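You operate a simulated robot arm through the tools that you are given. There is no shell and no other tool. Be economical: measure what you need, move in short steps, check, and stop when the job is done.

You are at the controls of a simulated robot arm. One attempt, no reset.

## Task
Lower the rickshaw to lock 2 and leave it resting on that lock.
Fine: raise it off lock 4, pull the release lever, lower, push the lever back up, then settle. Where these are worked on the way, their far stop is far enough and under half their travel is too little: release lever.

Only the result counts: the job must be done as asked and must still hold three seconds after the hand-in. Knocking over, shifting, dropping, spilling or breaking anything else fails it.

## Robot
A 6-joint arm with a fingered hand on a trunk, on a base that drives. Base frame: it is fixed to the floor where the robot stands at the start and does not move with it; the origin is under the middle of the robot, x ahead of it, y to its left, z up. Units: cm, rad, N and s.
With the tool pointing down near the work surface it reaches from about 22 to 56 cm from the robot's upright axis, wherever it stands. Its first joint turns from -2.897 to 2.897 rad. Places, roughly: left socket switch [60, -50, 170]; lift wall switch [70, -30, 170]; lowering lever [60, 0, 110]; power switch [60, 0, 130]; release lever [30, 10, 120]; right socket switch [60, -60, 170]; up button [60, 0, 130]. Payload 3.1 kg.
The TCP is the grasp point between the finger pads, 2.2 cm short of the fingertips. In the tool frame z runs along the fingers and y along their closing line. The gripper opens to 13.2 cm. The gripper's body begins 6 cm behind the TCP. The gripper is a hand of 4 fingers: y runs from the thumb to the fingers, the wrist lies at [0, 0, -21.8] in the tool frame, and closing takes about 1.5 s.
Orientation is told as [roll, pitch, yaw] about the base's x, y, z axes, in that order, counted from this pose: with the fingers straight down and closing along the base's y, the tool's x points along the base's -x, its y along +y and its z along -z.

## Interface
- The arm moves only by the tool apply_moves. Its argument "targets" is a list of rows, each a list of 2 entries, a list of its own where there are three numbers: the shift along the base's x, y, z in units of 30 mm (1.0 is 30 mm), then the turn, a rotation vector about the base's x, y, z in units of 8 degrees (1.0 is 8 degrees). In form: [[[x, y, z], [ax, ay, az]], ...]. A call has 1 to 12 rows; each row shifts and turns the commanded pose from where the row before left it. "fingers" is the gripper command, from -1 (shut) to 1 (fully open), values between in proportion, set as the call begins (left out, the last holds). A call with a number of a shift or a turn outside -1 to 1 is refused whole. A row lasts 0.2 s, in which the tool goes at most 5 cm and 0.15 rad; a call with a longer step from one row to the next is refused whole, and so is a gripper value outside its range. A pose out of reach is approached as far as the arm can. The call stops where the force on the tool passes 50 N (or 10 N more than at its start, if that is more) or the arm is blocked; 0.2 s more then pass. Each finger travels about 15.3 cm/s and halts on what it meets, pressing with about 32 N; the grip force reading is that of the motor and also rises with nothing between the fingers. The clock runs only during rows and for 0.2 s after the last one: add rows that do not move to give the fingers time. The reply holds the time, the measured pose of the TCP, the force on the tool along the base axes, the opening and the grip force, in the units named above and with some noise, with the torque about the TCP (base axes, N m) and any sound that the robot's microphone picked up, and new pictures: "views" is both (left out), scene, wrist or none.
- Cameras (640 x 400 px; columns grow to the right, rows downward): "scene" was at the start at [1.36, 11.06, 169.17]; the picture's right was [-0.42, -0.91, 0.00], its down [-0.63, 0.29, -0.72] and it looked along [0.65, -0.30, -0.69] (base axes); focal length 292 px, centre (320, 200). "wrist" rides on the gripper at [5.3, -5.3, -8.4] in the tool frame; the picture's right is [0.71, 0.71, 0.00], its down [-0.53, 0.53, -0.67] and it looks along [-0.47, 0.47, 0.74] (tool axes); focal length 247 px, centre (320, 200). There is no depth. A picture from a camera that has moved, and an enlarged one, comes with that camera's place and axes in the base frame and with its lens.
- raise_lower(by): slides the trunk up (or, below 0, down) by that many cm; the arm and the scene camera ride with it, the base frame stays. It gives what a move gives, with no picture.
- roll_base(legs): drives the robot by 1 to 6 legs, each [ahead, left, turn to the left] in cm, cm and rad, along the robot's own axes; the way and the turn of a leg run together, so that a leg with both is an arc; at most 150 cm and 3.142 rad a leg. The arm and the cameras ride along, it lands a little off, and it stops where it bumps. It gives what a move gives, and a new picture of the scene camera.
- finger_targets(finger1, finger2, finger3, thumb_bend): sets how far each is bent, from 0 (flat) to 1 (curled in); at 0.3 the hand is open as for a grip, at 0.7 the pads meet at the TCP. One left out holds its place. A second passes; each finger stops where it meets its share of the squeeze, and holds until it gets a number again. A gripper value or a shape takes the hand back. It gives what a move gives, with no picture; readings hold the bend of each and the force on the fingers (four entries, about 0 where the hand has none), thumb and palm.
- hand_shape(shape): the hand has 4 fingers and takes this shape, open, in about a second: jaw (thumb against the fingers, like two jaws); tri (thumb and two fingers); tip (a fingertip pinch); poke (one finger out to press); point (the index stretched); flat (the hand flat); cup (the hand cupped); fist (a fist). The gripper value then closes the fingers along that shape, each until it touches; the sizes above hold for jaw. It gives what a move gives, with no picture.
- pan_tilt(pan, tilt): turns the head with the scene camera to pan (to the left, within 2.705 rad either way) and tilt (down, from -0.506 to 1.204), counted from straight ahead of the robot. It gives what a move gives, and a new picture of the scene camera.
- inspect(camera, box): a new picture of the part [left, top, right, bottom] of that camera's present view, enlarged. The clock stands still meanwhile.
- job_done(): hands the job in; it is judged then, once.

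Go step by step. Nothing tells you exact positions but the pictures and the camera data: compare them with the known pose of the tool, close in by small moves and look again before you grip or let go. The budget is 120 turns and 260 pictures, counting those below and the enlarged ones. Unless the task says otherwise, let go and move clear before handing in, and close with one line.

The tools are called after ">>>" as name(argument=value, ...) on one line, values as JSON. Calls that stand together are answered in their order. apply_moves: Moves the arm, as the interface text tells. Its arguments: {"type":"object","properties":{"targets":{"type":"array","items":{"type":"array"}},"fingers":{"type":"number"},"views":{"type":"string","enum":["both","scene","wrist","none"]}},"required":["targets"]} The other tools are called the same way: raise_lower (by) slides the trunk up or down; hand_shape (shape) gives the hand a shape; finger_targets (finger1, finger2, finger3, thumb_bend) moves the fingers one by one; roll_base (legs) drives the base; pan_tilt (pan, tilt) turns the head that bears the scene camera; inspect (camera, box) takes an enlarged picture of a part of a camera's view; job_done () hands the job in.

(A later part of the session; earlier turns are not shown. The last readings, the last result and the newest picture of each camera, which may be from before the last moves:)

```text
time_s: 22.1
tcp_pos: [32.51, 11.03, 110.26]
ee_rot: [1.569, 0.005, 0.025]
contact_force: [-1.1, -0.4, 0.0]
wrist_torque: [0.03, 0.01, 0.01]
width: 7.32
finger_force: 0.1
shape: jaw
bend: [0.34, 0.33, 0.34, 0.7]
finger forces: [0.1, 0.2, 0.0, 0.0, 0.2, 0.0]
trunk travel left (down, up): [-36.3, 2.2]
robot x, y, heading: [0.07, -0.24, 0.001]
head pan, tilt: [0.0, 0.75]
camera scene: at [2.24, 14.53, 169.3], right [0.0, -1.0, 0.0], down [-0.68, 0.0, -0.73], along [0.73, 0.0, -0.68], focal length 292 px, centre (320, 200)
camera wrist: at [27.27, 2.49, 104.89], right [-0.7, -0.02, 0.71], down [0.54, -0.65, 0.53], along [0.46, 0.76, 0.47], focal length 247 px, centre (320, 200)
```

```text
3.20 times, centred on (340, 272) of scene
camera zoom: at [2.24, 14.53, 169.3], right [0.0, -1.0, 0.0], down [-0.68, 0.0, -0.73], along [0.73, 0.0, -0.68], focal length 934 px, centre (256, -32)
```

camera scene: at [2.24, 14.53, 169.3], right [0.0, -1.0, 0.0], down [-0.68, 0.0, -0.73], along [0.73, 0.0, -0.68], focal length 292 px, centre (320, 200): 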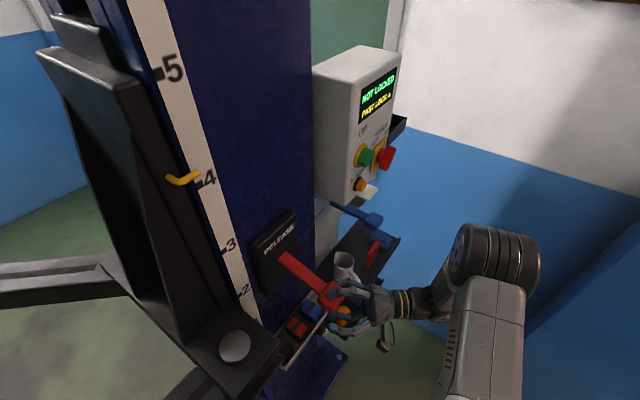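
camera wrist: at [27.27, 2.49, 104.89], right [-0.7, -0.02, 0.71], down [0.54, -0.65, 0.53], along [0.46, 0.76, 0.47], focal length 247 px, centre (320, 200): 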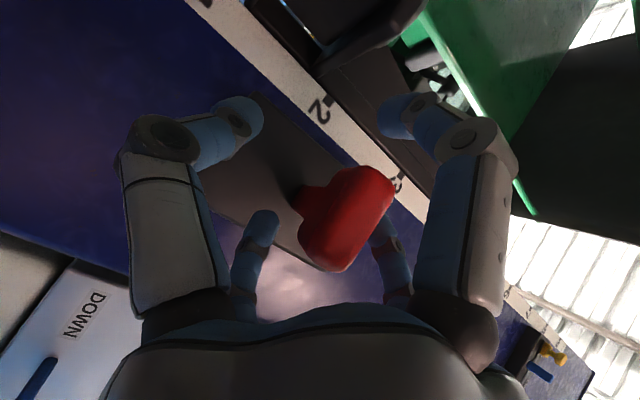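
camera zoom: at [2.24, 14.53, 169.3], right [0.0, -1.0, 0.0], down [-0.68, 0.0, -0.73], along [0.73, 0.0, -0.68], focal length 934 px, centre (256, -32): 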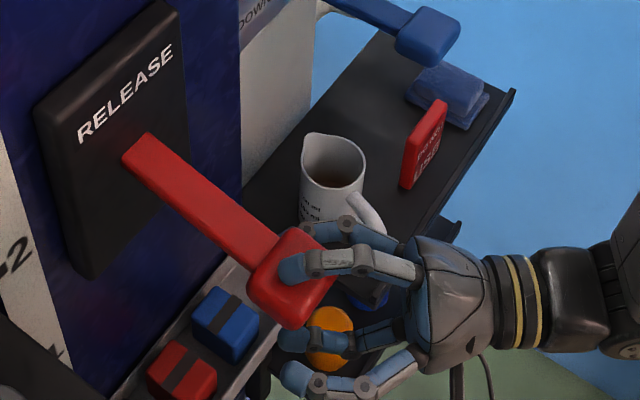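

The lever follows and stays put. I'll keep pulling toward its far stop.

>>> apply_moves(targets=[[[0.04, 0.06, -0.33], [0, 0, 0]], [[0.04, 0.07, -0.33], [0, 0, 0]], [[0.06, 0.08, -0.33], [0, 0, 0]], [[0.07, 0.1, -0.33], [0, 0, 0]], [[0.08, 0.12, -0.33], [0, 0, 0]]])

>>> inspect(camera="scene", box=[240, 210, 440, 335])

```text
time_s: 23.3
tcp_pos: [33.37, 12.38, 105.36]
ee_rot: [1.569, 0.008, 0.028]
contact_force: [0.3, 0.4, 0.1]
wrist_torque: [-0.03, -0.02, -0.03]
width: 7.3
finger_force: 0.0
shape: jaw
bend: [0.34, 0.34, 0.34, 0.7]
finger forces: [0.0, 0.0, 0.0, 0.1, 0.0, 0.0]
trunk travel left (down, up): [-36.3, 2.2]
robot x, y, heading: [-0.02, 0.05, -0.0]
head pan, tilt: [0.0, 0.75]
camera scene: at [2.22, 14.51, 169.3], right [0.0, -1.0, 0.0], down [-0.68, 0.0, -0.73], along [0.73, 0.0, -0.68], focal length 292 px, centre (320, 200)
camera wrist: at [28.26, 3.72, 100.04], right [-0.7, -0.02, 0.71], down [0.55, -0.65, 0.52], along [0.46, 0.76, 0.47], focal length 247 px, centre (320, 200)
```

scene: 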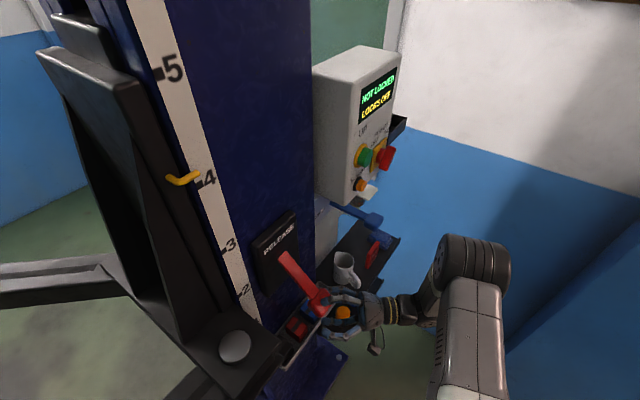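
wrist: 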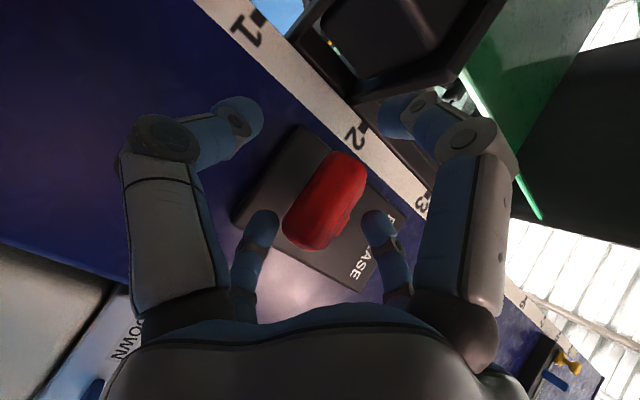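

```text
3.20 times, centred on (340, 272) of scene
camera zoom: at [2.22, 14.51, 169.3], right [0.0, -1.0, 0.0], down [-0.68, 0.0, -0.73], along [0.73, 0.0, -0.68], focal length 934 px, centre (256, -32)
```

zoom: 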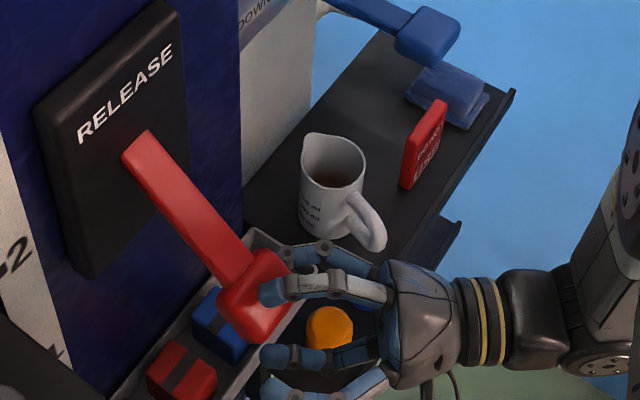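

The display reads LOCKS OFF. I'll continue to the stop.

>>> apply_moves(targets=[[[0.1, 0.14, -0.3], [0, 0, 0]], [[0.1, 0.15, -0.3], [0, 0, 0]], [[0.1, 0.16, -0.3], [0, 0, 0]]])

>>> inspect(camera="scene", box=[240, 210, 440, 335])

```text
time_s: 24.1
tcp_pos: [34.16, 13.27, 103.01]
ee_rot: [1.574, 0.003, 0.029]
contact_force: [-15.9, -17.3, 7.6]
wrist_torque: [1.12, -0.9, 0.17]
width: 7.69
finger_force: 0.1
shape: jaw
bend: [0.34, 0.17, 0.34, 0.7]
finger forces: [0.0, 20.6, 0.1, 0.1, 0.0, 0.1]
trunk travel left (down, up): [-36.3, 2.2]
robot x, y, heading: [0.12, 0.2, 0.002]
head pan, tilt: [0.0, 0.75]
camera scene: at [1.69, 13.95, 169.36], right [0.0, -1.0, 0.0], down [-0.68, 0.0, -0.73], along [0.73, 0.0, -0.68], focal length 292 px, centre (320, 200)
camera wrist: at [28.95, 4.71, 97.49], right [-0.7, -0.02, 0.71], down [0.55, -0.66, 0.52], along [0.45, 0.76, 0.47], focal length 247 px, centre (320, 200)
```

scene: 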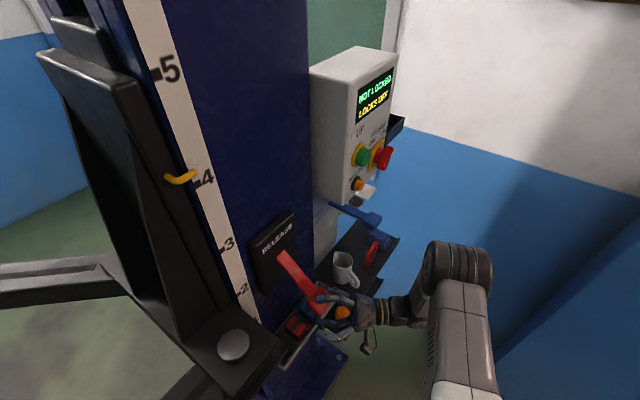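
wrist: 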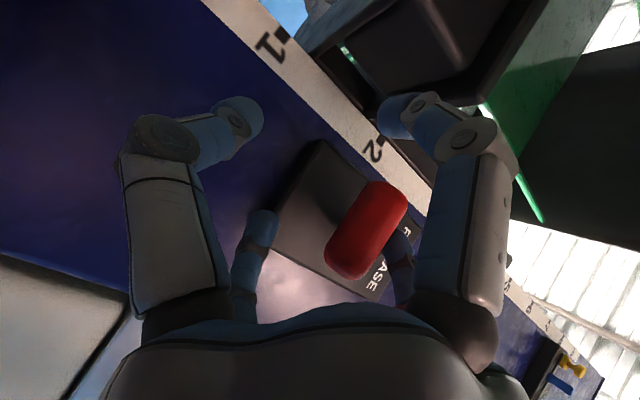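

```text
3.20 times, centred on (340, 272) of scene
camera zoom: at [1.69, 13.95, 169.36], right [0.0, -1.0, 0.0], down [-0.68, 0.0, -0.73], along [0.73, 0.0, -0.68], focal length 934 px, centre (256, -32)
```

zoom: 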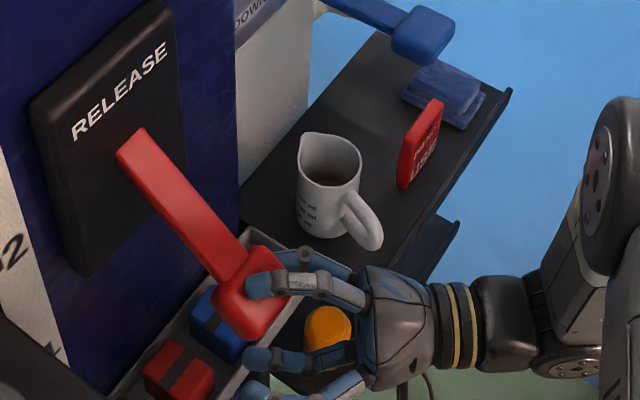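

The lever no longer moves and the finger is being pushed back at 20 N, so it is at its stop. I'll open the hand and back straight out, then check that it stays.

>>> apply_moves(targets=[[[-0.1, -0.2, 0.1], [0, 0, 0]], [[-0.1, -0.3, 0], [0, 0, 0]], [[0, 0, 0], [0, 0, 0]], [[0, -0.5, 0], [0, 0, 0]], [[0, -0.8, 0], [0, 0, 0]], [[0, -0.9, 0], [0, 0, 0]], [[0, -0.9, 0], [0, 0, 0]], [[0, -0.9, 0], [0, 0, 0]]], fingers=1)

>>> inspect(camera="scene", box=[240, 130, 440, 335])

>>> inspect(camera="scene", box=[320, 50, 440, 130])

```text
time_s: 25.9
tcp_pos: [33.78, 0.14, 102.96]
ee_rot: [1.569, 0.003, 0.026]
contact_force: [0.1, -0.1, -0.3]
wrist_torque: [0.0, 0.01, -0.02]
width: 13.21
finger_force: 0.0
shape: jaw
bend: [0.3, 0.3, 0.3, 0.3]
finger forces: [0.1, 0.0, 0.0, 0.1, 0.1, 0.1]
out of reach, approached as far as the arm can: row 1
trunk travel left (down, up): [-36.3, 2.2]
robot x, y, heading: [0.5, -0.17, 0.002]
head pan, tilt: [0.0, 0.75]
camera scene: at [2.2, 14.45, 169.31], right [0.0, -1.0, 0.0], down [-0.68, 0.0, -0.73], along [0.73, 0.0, -0.68], focal length 292 px, centre (320, 200)
camera wrist: at [28.76, -8.51, 97.64], right [-0.7, -0.02, 0.71], down [0.54, -0.65, 0.52], along [0.46, 0.76, 0.47], focal length 247 px, centre (320, 200)
```

scene: 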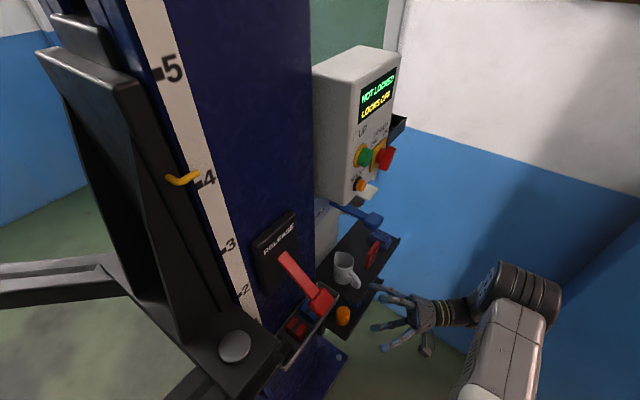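
wrist: 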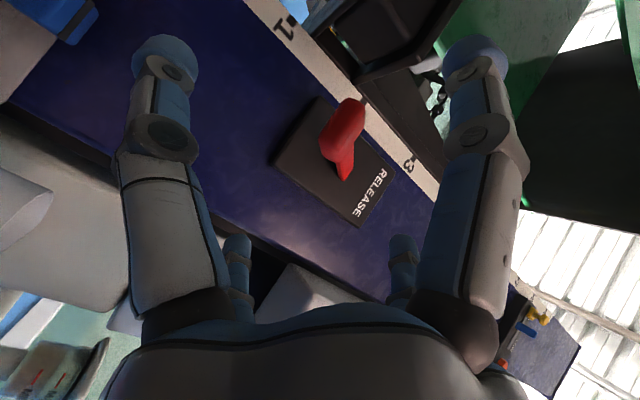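

```text
1.95 times, centred on (340, 232) of scene
camera zoom: at [2.2, 14.45, 169.31], right [0.0, -1.0, 0.0], down [-0.68, 0.0, -0.73], along [0.73, 0.0, -0.68], focal length 569 px, centre (281, 137)
```

zoom: 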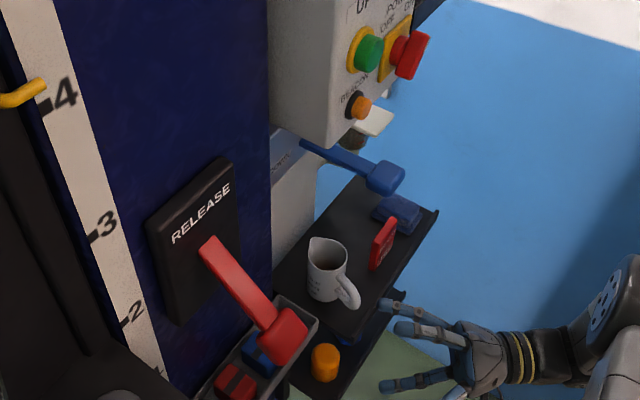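

```text
5.00 times, centred on (380, 90) of scene
camera zoom: at [2.2, 14.45, 169.31], right [0.0, -1.0, 0.0], down [-0.68, 0.0, -0.73], along [0.73, 0.0, -0.68], focal length 1459 px, centre (20, 750)
```

zoom: 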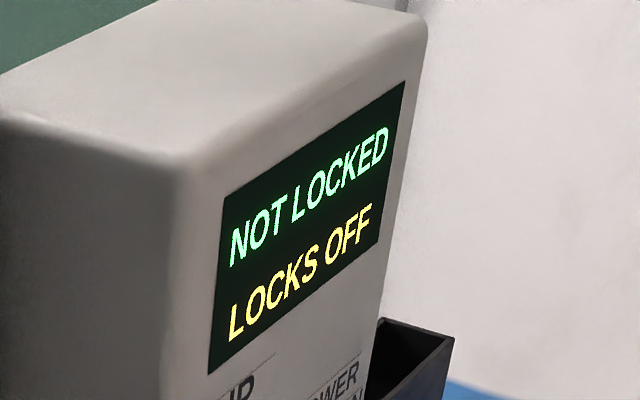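

The lever stays at its stop with LOCKS OFF. Next is the blue lowering lever: I'll make the poke hand, turn it toward the panel normal, tilt it down about 40°, and stage above and in front of the knob.

>>> apply_moves(targets=[[[0.4, -0.7, 0.5], [0, 0, -0.875]], [[0.6, -0.6, 0.5], [0, 0, -0.875]], [[0.7, -0.5, 0.5], [0, 0, -0.875]], [[0.7, -0.3, 0.4], [0, 0, -0.875]], [[0.7, -0.3, 0.4], [0, 0, -0.875]], [[0.7, -0.2, 0.4], [-0.82, 0.57, 0]], [[0.7, -0.2, 0.4], [-0.82, 0.57, 0]], [[0.7, -0.2, 0.4], [-0.82, 0.57, 0]], [[0.6, -0.2, 0.4], [-0.82, 0.57, 0]], [[0.6, -0.2, 0.4], [-0.82, 0.57, 0]]], views="none")

>>> hand_shape(shape="poke")

>>> apply_moves(targets=[[[0, 0, 0], [0, 0, 0]]])

```text
time_s: 28.1
tcp_pos: [53.14, -10.11, 115.88]
ee_rot: [0.868, 0.016, -0.592]
contact_force: [0.2, -0.5, 0.6]
wrist_torque: [0.0, 0.03, 0.0]
width: 13.19
finger_force: 0.0
shape: jaw
bend: [0.3, 0.3, 0.3, 0.3]
finger forces: [0.0, 0.0, 0.0, 0.1, 0.1, 0.0]
trunk travel left (down, up): [-36.3, 2.2]
robot x, y, heading: [-0.32, -0.01, 0.001]
head pan, tilt: [0.0, 0.75]
```

```text
time_s: 29.0
tcp_pos: [53.07, -10.07, 115.95]
ee_rot: [0.871, 0.015, -0.594]
contact_force: [-0.4, -0.7, 0.3]
wrist_torque: [0.0, 0.0, -0.01]
width: 0.0
finger_force: 0.0
shape: poke
bend: [1.0, 1.0, 1.0, 0.91]
finger forces: [0.0, 0.0, 0.0, 0.1, 0.0, 0.1]
trunk travel left (down, up): [-36.3, 2.2]
robot x, y, heading: [0.04, -0.03, 0.001]
head pan, tilt: [0.0, 0.75]
```

```text
time_s: 29.4
tcp_pos: [53.06, -10.05, 115.95]
ee_rot: [0.871, 0.016, -0.594]
contact_force: [-0.5, -0.8, -0.2]
wrist_torque: [-0.05, -0.02, -0.01]
width: 0.0
finger_force: 0.2
shape: poke
bend: [1.0, 1.0, 1.0, 0.91]
finger forces: [0.0, 0.1, 0.1, 0.0, 0.0, 0.0]
trunk travel left (down, up): [-36.3, 2.2]
robot x, y, heading: [0.08, 0.19, -0.003]
head pan, tilt: [0.0, 0.75]
camera scene: at [2.21, 14.52, 169.3], right [0.0, -1.0, 0.0], down [-0.68, 0.0, -0.73], along [0.73, 0.0, -0.68], focal length 292 px, centre (320, 200)
camera wrist: at [43.14, -15.34, 117.26], right [-0.32, 0.77, 0.55], down [0.35, -0.45, 0.82], along [0.88, 0.46, -0.12], focal length 247 px, centre (320, 200)
```

scene: 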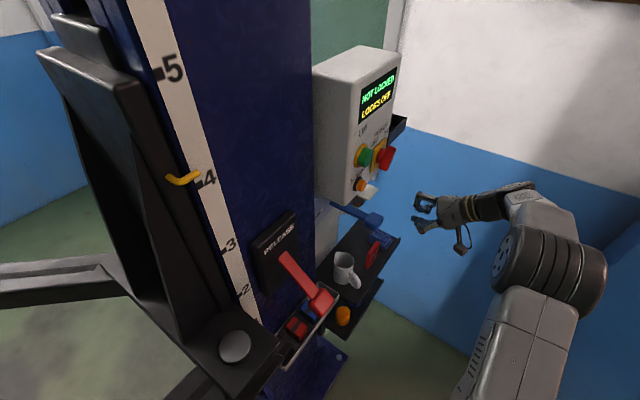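
wrist: 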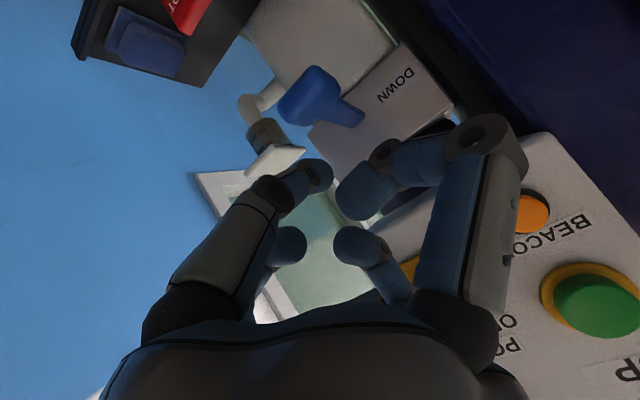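

The blue knob is confirmed at about [60.1, -1.1, 106.6]. I'll move the fingertip to just above it.

>>> apply_moves(targets=[[[0.5, 0.63, -0.2], [0, 0, 0]], [[0.5, 0.63, -0.2], [0, 0, 0]], [[0.5, 0.63, -0.3], [0, 0, 0]], [[0.5, 0.6, -0.4], [0, 0, 0]]])

>>> inspect(camera="scene", box=[300, 150, 460, 250])

```text
time_s: 30.4
tcp_pos: [59.08, -2.64, 112.65]
ee_rot: [0.872, 0.017, -0.594]
contact_force: [0.6, 0.1, -0.3]
wrist_torque: [-0.03, 0.01, -0.02]
width: 0.02
finger_force: 0.1
shape: poke
bend: [1.0, 1.0, 1.0, 0.91]
finger forces: [0.0, 0.0, 0.1, 0.0, 0.0, 0.0]
trunk travel left (down, up): [-36.3, 2.2]
robot x, y, heading: [0.25, 0.06, -0.002]
head pan, tilt: [0.0, 0.75]
camera scene: at [2.3, 14.58, 169.29], right [0.0, -1.0, 0.0], down [-0.68, 0.0, -0.73], along [0.73, 0.0, -0.68], focal length 292 px, centre (320, 200)
camera wrist: at [49.19, -7.81, 113.92], right [-0.32, 0.77, 0.55], down [0.35, -0.45, 0.82], along [0.88, 0.46, -0.12], focal length 247 px, centre (320, 200)
```

scene: 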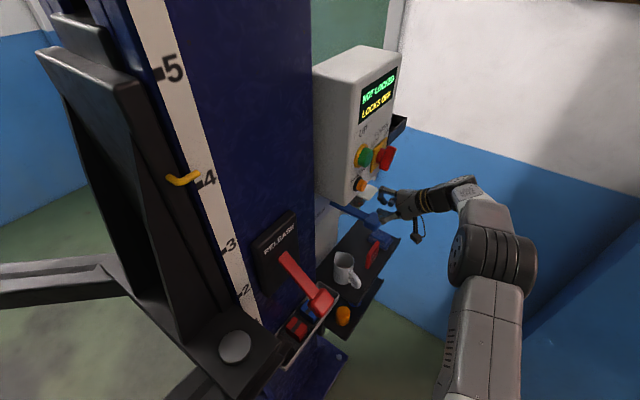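
wrist: 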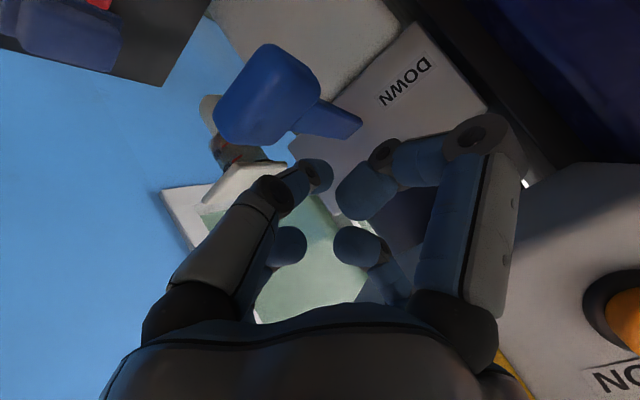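

```text
4.00 times, centred on (380, 200) of scene
camera zoom: at [2.3, 14.58, 169.29], right [0.0, -1.0, 0.0], down [-0.68, 0.0, -0.73], along [0.73, 0.0, -0.68], focal length 1167 px, centre (80, 200)
```

zoom: 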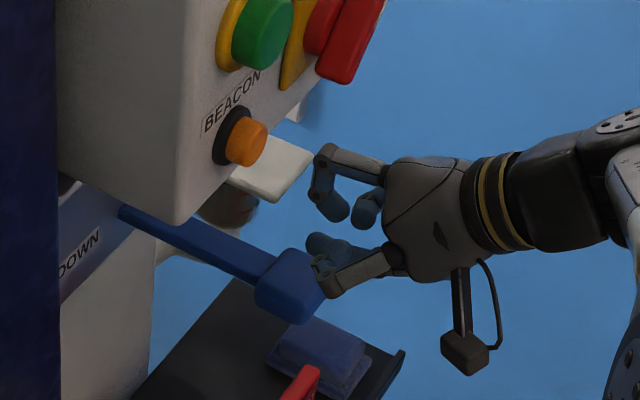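

The fingertip is over the knob. I'll press down gently and watch the display.

>>> apply_moves(targets=[[[0, 0, -0.25], [0, 0, 0]], [[0, 0, -0.25], [0, 0, 0]], [[0, 0, -0.25], [0, 0, 0]], [[0, 0, -0.2], [0, 0, 0]]], views="scene")

>>> inspect(camera="scene", box=[300, 150, 460, 250])

```text
time_s: 31.4
tcp_pos: [59.08, -2.62, 109.9]
ee_rot: [0.874, 0.016, -0.594]
contact_force: [0.1, -0.5, 0.3]
wrist_torque: [-0.05, -0.01, 0.0]
width: 0.0
finger_force: 0.1
shape: poke
bend: [1.0, 1.0, 1.0, 0.91]
finger forces: [0.0, 0.1, 0.1, 0.0, 0.1, 0.0]
trunk travel left (down, up): [-36.3, 2.2]
robot x, y, heading: [-0.38, 0.09, -0.001]
head pan, tilt: [0.0, 0.75]
camera scene: at [2.23, 14.52, 169.3], right [0.0, -1.0, 0.0], down [-0.68, 0.0, -0.73], along [0.73, 0.0, -0.68], focal length 292 px, centre (320, 200)
```

scene: 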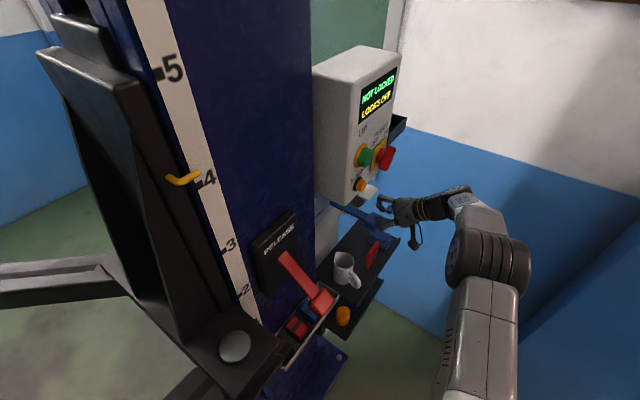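

```text
4.00 times, centred on (380, 200) of scene
camera zoom: at [2.23, 14.52, 169.3], right [0.0, -1.0, 0.0], down [-0.68, 0.0, -0.73], along [0.73, 0.0, -0.68], focal length 1167 px, centre (80, 200)
```

zoom: 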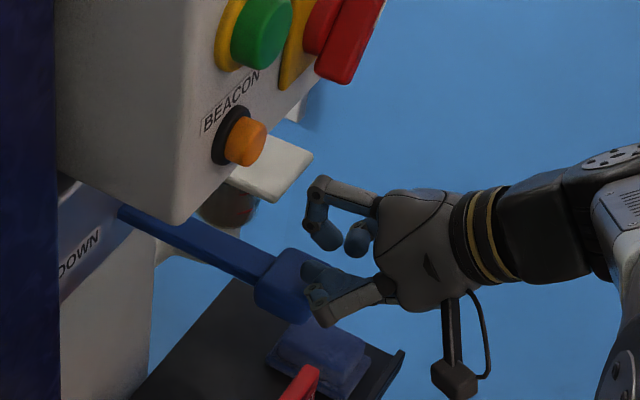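

No contact yet. I'll continue down in small steps.

>>> apply_moves(targets=[[[0.03, 0.05, -0.15], [0, 0, 0]], [[0.03, 0.05, -0.15], [0, 0, 0]], [[0.0, 0.0, -0.15], [0, 0, 0]]])

>>> inspect(camera="scene", box=[300, 150, 460, 250])

```text
time_s: 32.2
tcp_pos: [59.16, -2.41, 108.43]
ee_rot: [0.872, 0.016, -0.593]
contact_force: [-0.4, -1.0, 1.5]
wrist_torque: [-0.03, 0.07, 0.0]
width: 0.0
finger_force: 0.1
shape: poke
bend: [1.0, 1.0, 1.0, 0.91]
finger forces: [0.0, 0.1, 0.0, 0.1, 1.7, 0.0]
trunk travel left (down, up): [-36.3, 2.2]
robot x, y, heading: [-0.21, 0.31, 0.002]
head pan, tilt: [0.0, 0.75]
camera scene: at [2.19, 14.49, 169.31], right [0.0, -1.0, 0.0], down [-0.68, 0.0, -0.73], along [0.73, 0.0, -0.68], focal length 292 px, centre (320, 200)
camera wrist: at [49.3, -7.56, 109.78], right [-0.32, 0.77, 0.55], down [0.35, -0.45, 0.82], along [0.88, 0.46, -0.12], focal length 247 px, centre (320, 200)
```

scene: 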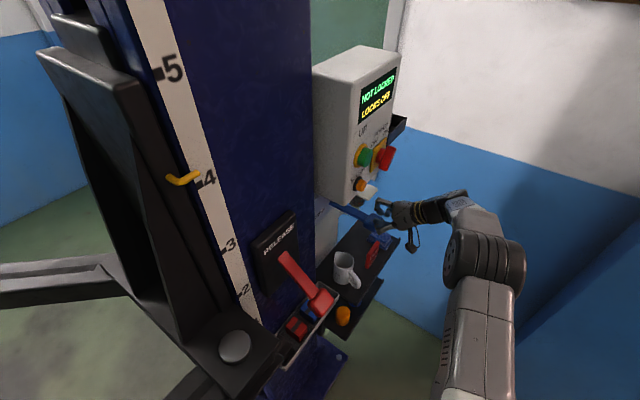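
wrist: 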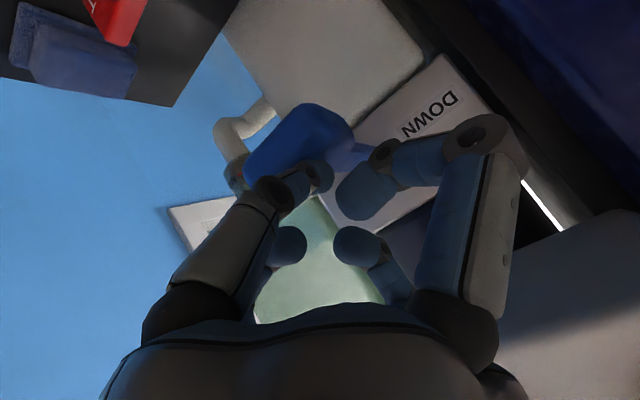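

```text
4.00 times, centred on (380, 200) of scene
camera zoom: at [2.19, 14.49, 169.31], right [0.0, -1.0, 0.0], down [-0.68, 0.0, -0.73], along [0.73, 0.0, -0.68], focal length 1167 px, centre (80, 200)
```

zoom: 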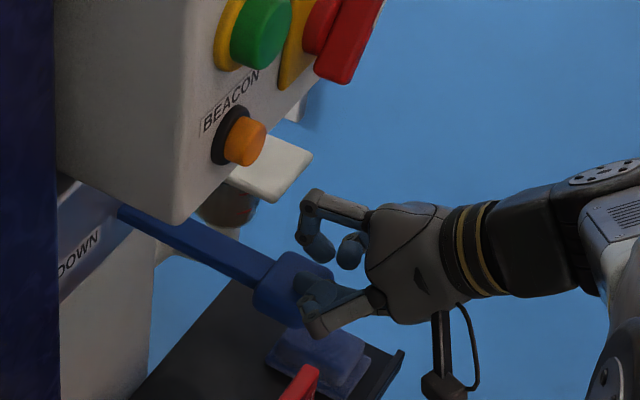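

The fingertip is in contact with the blue knob. I'll press on, following its arc.

>>> apply_moves(targets=[[[0.0, 0.02, -0.15], [0, 0, 0]], [[0.0, 0.02, -0.15], [0, 0, 0]], [[0.02, 0.03, -0.15], [0, 0, 0]]], views="scene")

>>> inspect(camera="scene", box=[300, 50, 460, 250])

```text
time_s: 33.0
tcp_pos: [59.18, -2.06, 107.14]
ee_rot: [0.874, 0.015, -0.595]
contact_force: [-0.1, -0.7, 2.1]
wrist_torque: [0.02, 0.01, -0.01]
width: 0.0
finger_force: 0.1
shape: poke
bend: [1.0, 1.0, 1.0, 0.91]
finger forces: [0.0, 0.0, 0.0, 0.0, 2.2, 0.2]
trunk travel left (down, up): [-36.3, 2.2]
robot x, y, heading: [-0.3, 0.2, -0.001]
head pan, tilt: [0.0, 0.75]
camera scene: at [2.18, 14.5, 169.3], right [0.0, -1.0, 0.0], down [-0.68, 0.0, -0.73], along [0.73, 0.0, -0.68], focal length 292 px, centre (320, 200)
```

scene: 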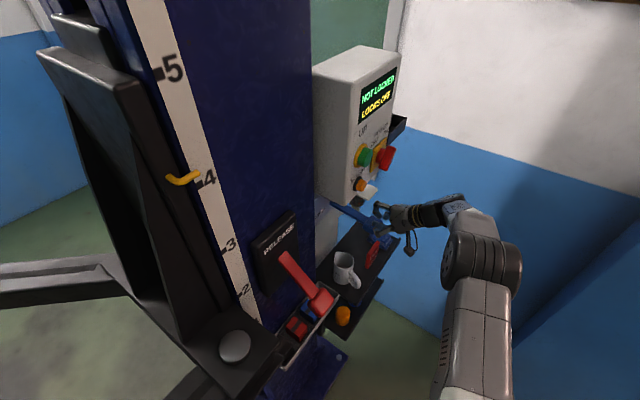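

```text
2.00 times, centred on (380, 150) of scene
camera zoom: at [2.18, 14.5, 169.3], right [0.0, -1.0, 0.0], down [-0.68, 0.0, -0.73], along [0.73, 0.0, -0.68], focal length 584 px, centre (200, 300)
```

zoom: 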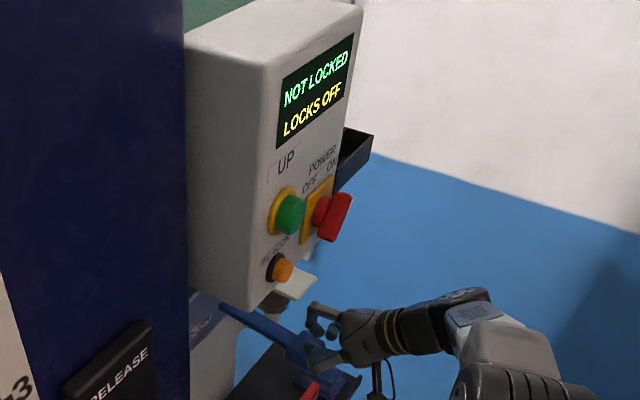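

The lever is moving, but the lift isn't lowering yet. I'll continue.

>>> apply_moves(targets=[[[0.02, 0.04, -0.15], [0, 0, 0]], [[0.02, 0.04, -0.15], [0, 0, 0]], [[0.03, 0.05, -0.15], [0, 0, 0]]], views="scene")

>>> inspect(camera="scene", box=[300, 50, 460, 250])

```text
time_s: 33.8
tcp_pos: [59.51, -1.64, 105.71]
ee_rot: [0.872, 0.016, -0.594]
contact_force: [-1.3, -1.6, 3.1]
wrist_torque: [0.0, -0.03, 0.0]
width: 0.02
finger_force: 0.0
shape: poke
bend: [1.0, 1.0, 1.0, 0.91]
finger forces: [0.0, 0.1, 0.0, 0.0, 3.3, 0.1]
trunk travel left (down, up): [-36.3, 2.2]
robot x, y, heading: [0.1, 0.01, 0.005]
head pan, tilt: [0.0, 0.75]
camera scene: at [2.16, 14.48, 169.31], right [0.0, -1.0, 0.0], down [-0.68, 0.0, -0.73], along [0.73, 0.0, -0.68], focal length 292 px, centre (320, 200)
```

scene: 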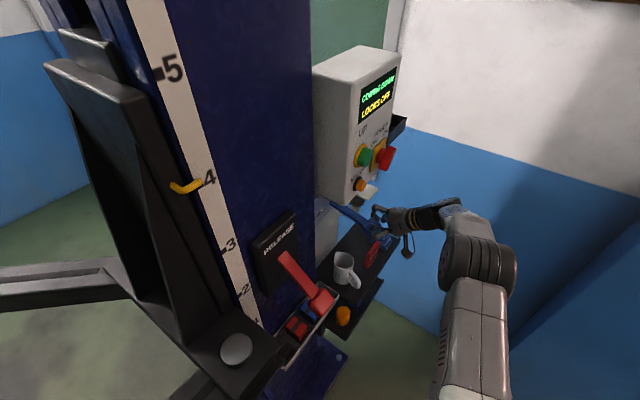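

```text
2.00 times, centred on (380, 150) of scene
camera zoom: at [2.16, 14.48, 169.31], right [0.0, -1.0, 0.0], down [-0.68, 0.0, -0.73], along [0.73, 0.0, -0.68], focal length 584 px, centre (200, 300)
```

zoom: 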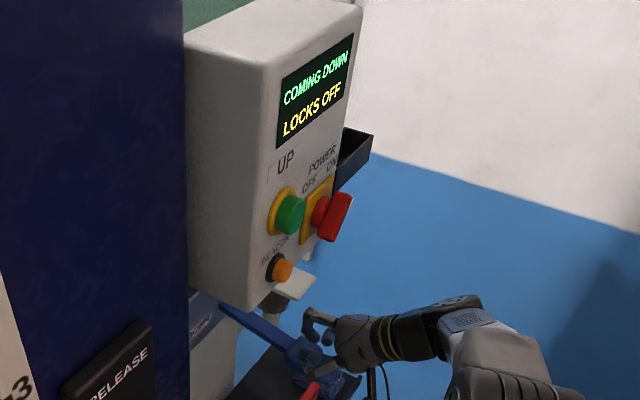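

It is coming down. I'll hold the lever still and watch the pointer.

>>> apply_moves(targets=[[[0, 0, 0], [0, 0, 0]], [[0, 0, 0], [0, 0, 0]], [[0, 0, 0], [0, 0, 0]]], views="scene")

```text
time_s: 34.6
tcp_pos: [59.39, -1.77, 105.74]
ee_rot: [0.873, 0.016, -0.593]
contact_force: [-0.4, -0.8, 3.1]
wrist_torque: [-0.01, 0.02, -0.04]
width: 0.0
finger_force: 0.1
shape: poke
bend: [1.0, 1.0, 1.0, 0.91]
finger forces: [0.1, 0.0, 0.0, 0.0, 3.1, 0.0]
trunk travel left (down, up): [-36.3, 2.2]
robot x, y, heading: [-0.15, -0.03, 0.004]
head pan, tilt: [0.0, 0.75]
camera scene: at [2.16, 14.49, 169.31], right [0.0, -1.0, 0.0], down [-0.68, 0.0, -0.73], along [0.73, 0.0, -0.68], focal length 292 px, centre (320, 200)
```

scene: 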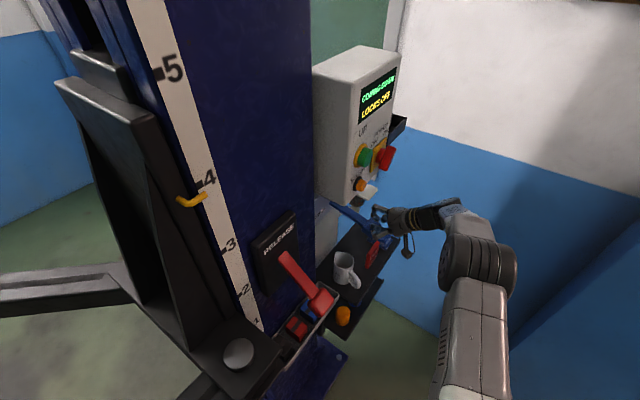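

The rate is about 0.2 lock intervals per second. I'll hold for longer.

>>> apply_moves(targets=[[[0, 0, 0], [0, 0, 0]], [[0, 0, 0], [0, 0, 0]], [[0, 0, 0], [0, 0, 0]], [[0, 0, 0], [0, 0, 0]], [[0, 0, 0], [0, 0, 0]], [[0, 0, 0], [0, 0, 0]], [[0, 0, 0], [0, 0, 0]], [[0, 0, 0], [0, 0, 0]], [[0, 0, 0], [0, 0, 0]], [[0, 0, 0], [0, 0, 0]], [[0, 0, 0], [0, 0, 0]], [[0, 0, 0], [0, 0, 0]]], views="scene")

```text
time_s: 37.2
tcp_pos: [59.46, -1.82, 105.73]
ee_rot: [0.873, 0.016, -0.594]
contact_force: [0.2, -1.1, 2.8]
wrist_torque: [0.0, -0.03, -0.02]
width: 0.02
finger_force: 0.1
shape: poke
bend: [1.0, 1.0, 1.0, 0.91]
finger forces: [0.1, 0.0, 0.1, 0.1, 3.1, 0.1]
trunk travel left (down, up): [-36.3, 2.2]
robot x, y, heading: [-0.17, -0.03, -0.001]
head pan, tilt: [0.0, 0.75]
camera scene: at [2.17, 14.49, 169.31], right [0.0, -1.0, 0.0], down [-0.68, 0.0, -0.73], along [0.73, 0.0, -0.68], focal length 292 px, centre (320, 200)
```

scene: 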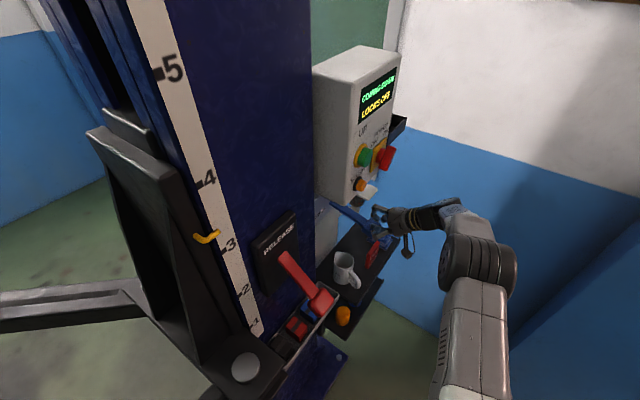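

The pointer is nearing 3. I'll keep holding.

>>> apply_moves(targets=[[[0, 0, 0], [0, 0, 0]], [[0, 0, 0], [0, 0, 0]], [[0, 0, 0], [0, 0, 0]], [[0, 0, 0], [0, 0, 0]], [[0, 0, 0], [0, 0, 0]], [[0, 0, 0], [0, 0, 0]], [[0, 0, 0], [0, 0, 0]], [[0, 0, 0], [0, 0, 0]], [[0, 0, 0], [0, 0, 0]], [[0, 0, 0], [0, 0, 0]], [[0, 0, 0], [0, 0, 0]]], views="scene")

>>> inspect(camera="scene", box=[180, 220, 300, 340])

```text
time_s: 39.6
tcp_pos: [59.4, -1.76, 105.75]
ee_rot: [0.874, 0.015, -0.594]
contact_force: [0.5, -1.4, 3.8]
wrist_torque: [0.01, -0.05, 0.02]
width: 0.0
finger_force: 0.0
shape: poke
bend: [1.0, 1.0, 1.0, 0.91]
finger forces: [0.0, 0.0, 0.0, 0.0, 3.1, 0.0]
trunk travel left (down, up): [-36.3, 2.2]
robot x, y, heading: [-0.08, -0.2, 0.004]
head pan, tilt: [0.0, 0.75]
camera scene: at [2.17, 14.49, 169.31], right [0.0, -1.0, 0.0], down [-0.68, 0.0, -0.73], along [0.73, 0.0, -0.68], focal length 292 px, centre (320, 200)
```

scene: 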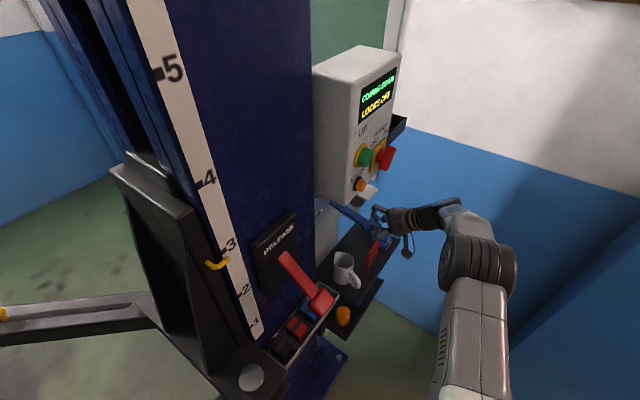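

```text
3.33 times, centred on (240, 280) of scene
camera zoom: at [2.17, 14.49, 169.31], right [0.0, -1.0, 0.0], down [-0.68, 0.0, -0.73], along [0.73, 0.0, -0.68], focal length 973 px, centre (587, -67)
```

zoom: 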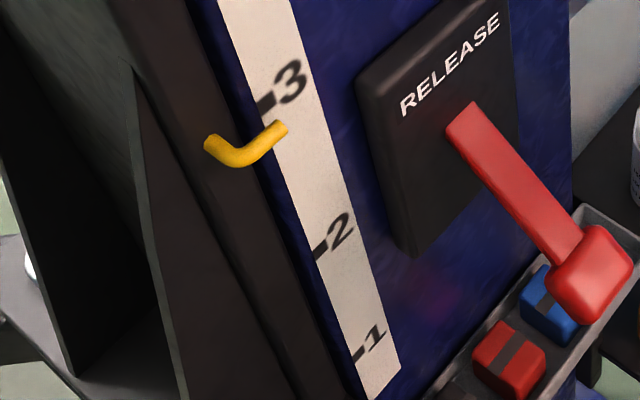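

Just past 3. I'll hold about 1.6 s more to stop a little above 2.

>>> apply_moves(targets=[[[0, 0, 0], [0, 0, 0]], [[0, 0, 0], [0, 0, 0]], [[0, 0, 0], [0, 0, 0]], [[0, 0, 0], [0, 0, 0]], [[0, 0, 0], [0, 0, 0]], [[0, 0, 0], [0, 0, 0]], [[-0.03, -0.03, 0.5], [0, 0, 0]], [[-0.03, -0.03, 0.5], [0, 0, 0]]], views="scene")

>>> inspect(camera="scene", box=[180, 220, 300, 340])

>>> inspect(camera="scene", box=[300, 50, 460, 250])

```text
time_s: 41.4
tcp_pos: [59.3, -1.91, 108.83]
ee_rot: [0.873, 0.016, -0.594]
contact_force: [0.0, -0.1, 0.3]
wrist_torque: [0.03, -0.03, 0.0]
width: 0.01
finger_force: 0.1
shape: poke
bend: [1.0, 1.0, 1.0, 0.91]
finger forces: [0.0, 0.0, 0.0, 0.0, 1.0, 0.0]
trunk travel left (down, up): [-36.3, 2.2]
robot x, y, heading: [0.37, 0.03, 0.002]
head pan, tilt: [0.0, 0.75]
camera scene: at [2.18, 14.54, 169.3], right [0.0, -1.0, 0.0], down [-0.68, 0.0, -0.73], along [0.73, 0.0, -0.68], focal length 292 px, centre (320, 200)
```

scene: 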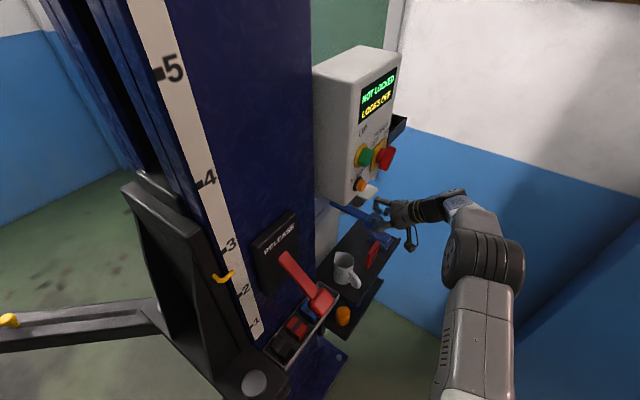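

```text
3.33 times, centred on (240, 280) of scene
camera zoom: at [2.18, 14.54, 169.3], right [0.0, -1.0, 0.0], down [-0.68, 0.0, -0.73], along [0.73, 0.0, -0.68], focal length 973 px, centre (587, -67)
```

zoom: 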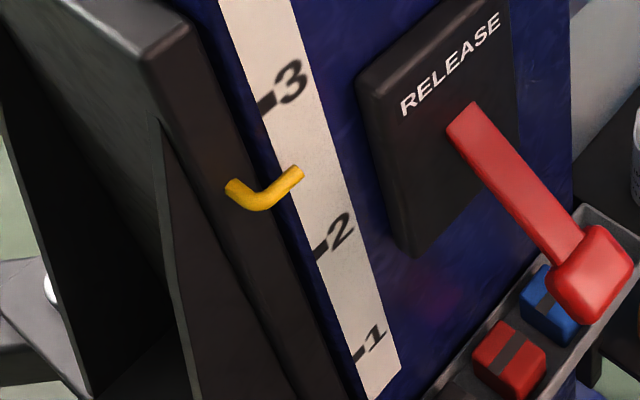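

```text
2.00 times, centred on (380, 150) of scene
camera zoom: at [2.18, 14.54, 169.3], right [0.0, -1.0, 0.0], down [-0.68, 0.0, -0.73], along [0.73, 0.0, -0.68], focal length 584 px, centre (200, 300)
```

zoom: 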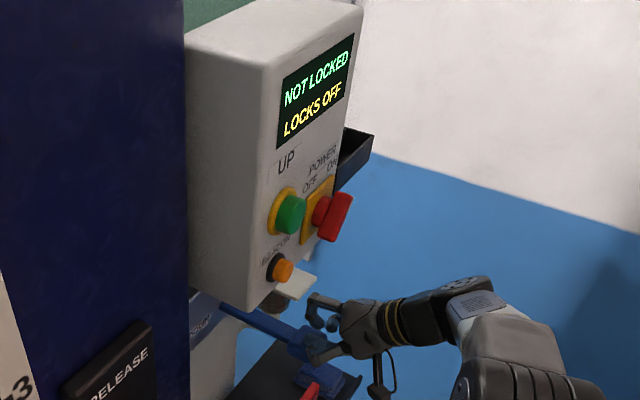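

The lift is stopped midway between 3 and 2, and the blue lever sprang back. I'll return to the red lever with the hand level along +y.

>>> apply_moves(targets=[[[-0.5, -0.6, 0.6], [0, 0, 0]], [[-0.5, -0.6, 0.6], [0, 0, 0]], [[-0.5, -0.6, 0.5], [0, 0, 0]], [[-0.5, -0.6, 0.4], [0, 0, 0]]], views="none")

>>> apply_moves(targets=[[[-0.6, 0.1, -0.4], [0.82, -0.57, 0]], [[-0.6, 0.1, -0.4], [0.82, -0.57, 0]], [[-0.7, 0.1, -0.4], [0.82, -0.57, 0]], [[-0.7, 0.1, -0.4], [0.82, -0.57, 0]], [[-0.7, 0.1, -0.4], [0.82, -0.57, 0]], [[-0.7, 0.1, -0.4], [0, 0, 0.875]], [[-0.7, 0.2, -0.4], [0, 0, 0.875]], [[-0.7, 0.2, -0.5], [0, 0, 0.875]], [[-0.6, 0.2, -0.5], [0, 0, 0.875]], [[-0.3, 0.2, -0.3], [0, 0, 0.875]]], views="none")

>>> hand_shape(shape="jaw")

>>> apply_moves(targets=[[[0, 0, 0], [0, 0, 0]]])

```text
time_s: 42.4
tcp_pos: [53.15, -9.23, 115.03]
ee_rot: [0.873, 0.015, -0.593]
contact_force: [0.3, -0.5, -0.5]
wrist_torque: [-0.01, 0.02, 0.02]
width: 0.0
finger_force: 0.1
shape: poke
bend: [1.0, 1.0, 1.0, 0.91]
finger forces: [0.0, 0.0, 0.1, 0.1, 0.1, 0.1]
trunk travel left (down, up): [-36.3, 2.2]
robot x, y, heading: [-0.08, -0.45, 0.005]
head pan, tilt: [0.0, 0.75]
```

```text
time_s: 44.6
tcp_pos: [34.44, -4.84, 102.68]
ee_rot: [1.569, 0.002, 0.027]
contact_force: [-0.2, 0.4, 0.3]
wrist_torque: [0.0, -0.02, -0.02]
width: 0.0
finger_force: 0.1
shape: poke
bend: [1.0, 1.0, 1.0, 0.91]
finger forces: [0.0, 0.0, 0.0, 0.1, 0.0, 0.1]
trunk travel left (down, up): [-36.3, 2.2]
robot x, y, heading: [0.1, -0.28, -0.002]
head pan, tilt: [0.0, 0.75]
```

```text
time_s: 45.5
tcp_pos: [34.5, -4.93, 102.74]
ee_rot: [1.569, 0.002, 0.024]
contact_force: [-0.1, 0.8, -0.1]
wrist_torque: [0.0, 0.0, 0.05]
width: 13.2
finger_force: 0.0
shape: jaw
bend: [0.3, 0.3, 0.3, 0.3]
finger forces: [0.0, 0.0, 0.0, 0.0, 0.1, 0.0]
trunk travel left (down, up): [-36.3, 2.2]
robot x, y, heading: [-0.17, 0.28, -0.0]
head pan, tilt: [0.0, 0.75]
```

```text
time_s: 45.9
tcp_pos: [34.34, -4.88, 102.68]
ee_rot: [1.569, 0.003, 0.023]
contact_force: [-0.6, -0.4, 0.1]
wrist_torque: [0.0, 0.02, 0.0]
width: 13.22
finger_force: 0.0
shape: jaw
bend: [0.3, 0.3, 0.3, 0.3]
finger forces: [0.0, 0.0, 0.0, 0.0, 0.0, 0.0]
trunk travel left (down, up): [-36.3, 2.2]
robot x, y, heading: [-0.45, 0.01, 0.001]
head pan, tilt: [0.0, 0.75]
camera scene: at [2.21, 14.52, 169.3], right [0.0, -1.0, 0.0], down [-0.68, 0.0, -0.73], along [0.73, 0.0, -0.68], focal length 292 px, centre (320, 200)
camera wrist: at [29.3, -13.46, 97.38], right [-0.7, -0.02, 0.71], down [0.54, -0.65, 0.52], along [0.46, 0.76, 0.47], focal length 247 px, centre (320, 200)
```

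scene: 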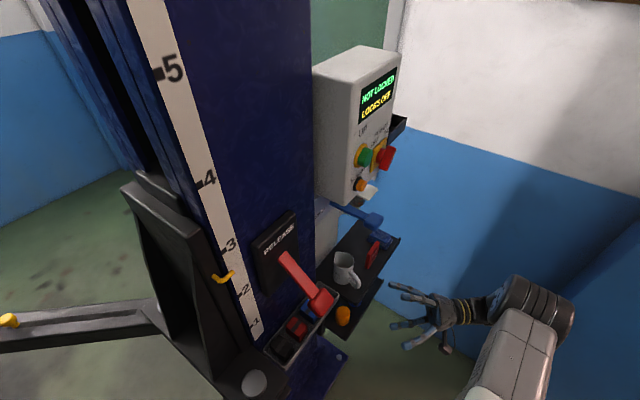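
wrist: 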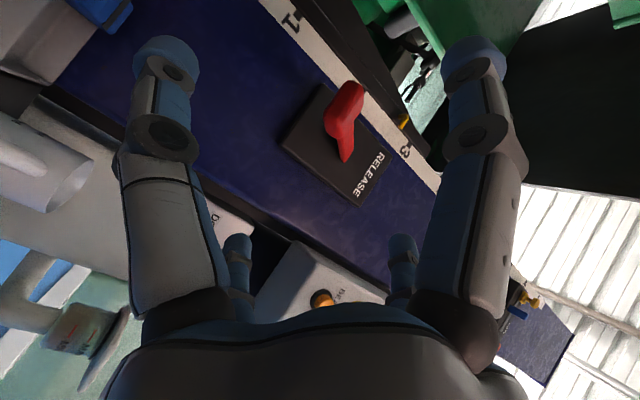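

The knob is confirmed at about [34.8, 14.3, 107.2]. I'll advance with the thumb below it and the fingers above, then narrow the hand.

>>> apply_moves(targets=[[[0.01, 0.93, 0.14], [0, 0, 0]], [[0.01, 0.93, 0.14], [0, 0, 0]], [[0.01, 0.93, 0.14], [0, 0, 0]], [[0.01, 0.93, 0.14], [0, 0, 0]], [[0.01, 0.93, 0.14], [0, 0, 0]], [[0.01, 0.93, 0.14], [0, 0, 0]]], views="wrist")

>>> apply_moves(targets=[[[0, 0, 0], [0, 0, 0]], [[0, 0, 0], [0, 0, 0]], [[0, 0, 0], [0, 0, 0]], [[0, 0, 0], [0, 0, 0]]], fingers=0.1)

>>> inspect(camera="scene", box=[240, 210, 440, 335])

```text
time_s: 47.3
tcp_pos: [34.64, 11.94, 105.4]
ee_rot: [1.568, 0.004, 0.024]
contact_force: [0.3, 0.9, 0.5]
wrist_torque: [0.01, -0.01, 0.03]
width: 13.18
finger_force: 0.1
shape: jaw
bend: [0.3, 0.3, 0.3, 0.3]
finger forces: [0.0, 0.0, 0.1, 0.0, 0.0, 0.1]
trunk travel left (down, up): [-36.3, 2.2]
robot x, y, heading: [-0.2, 0.01, 0.003]
head pan, tilt: [0.0, 0.75]
camera wrist: at [29.5, 3.34, 99.94], right [-0.7, -0.02, 0.71], down [0.54, -0.65, 0.53], along [0.46, 0.76, 0.47], focal length 247 px, centre (320, 200)
```

wrist: 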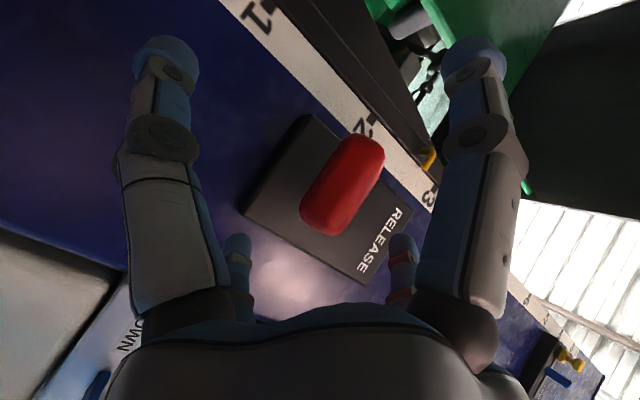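

```text
time_s: 48.3
tcp_pos: [34.69, 11.83, 105.33]
ee_rot: [1.569, 0.003, 0.025]
contact_force: [0.1, 0.3, 0.2]
wrist_torque: [0.0, 0.0, -0.01]
width: 7.33
finger_force: 0.0
shape: jaw
bend: [0.34, 0.34, 0.34, 0.7]
finger forces: [0.0, 0.1, 0.0, 0.1, 0.1, 0.0]
trunk travel left (down, up): [-36.3, 2.2]
robot x, y, heading: [0.37, -0.27, -0.003]
head pan, tilt: [0.0, 0.75]
camera scene: at [2.21, 14.53, 169.3], right [0.0, -1.0, 0.0], down [-0.68, 0.0, -0.73], along [0.73, 0.0, -0.68], focal length 292 px, centre (320, 200)
camera wrist: at [29.49, 3.26, 99.94], right [-0.7, -0.02, 0.71], down [0.54, -0.65, 0.52], along [0.46, 0.76, 0.47], focal length 247 px, centre (320, 200)
```

scene: 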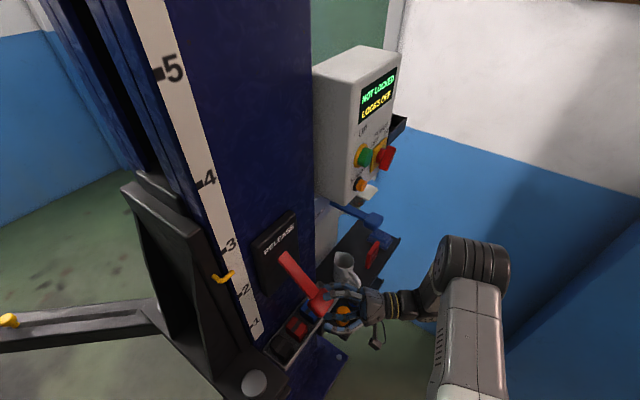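
wrist: 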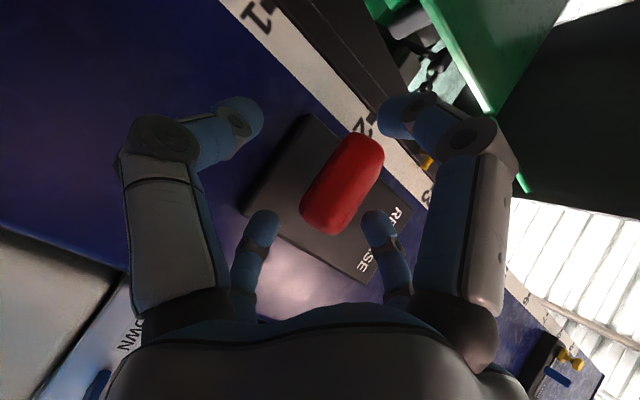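

```text
3.20 times, centred on (340, 272) of scene
camera zoom: at [2.21, 14.53, 169.3], right [0.0, -1.0, 0.0], down [-0.68, 0.0, -0.73], along [0.73, 0.0, -0.68], focal length 934 px, centre (256, -32)
```

zoom: 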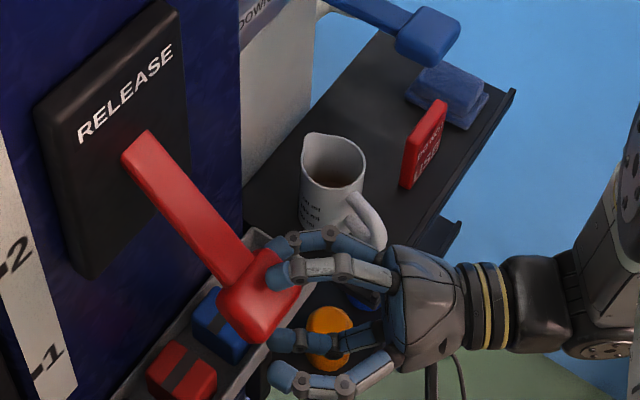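

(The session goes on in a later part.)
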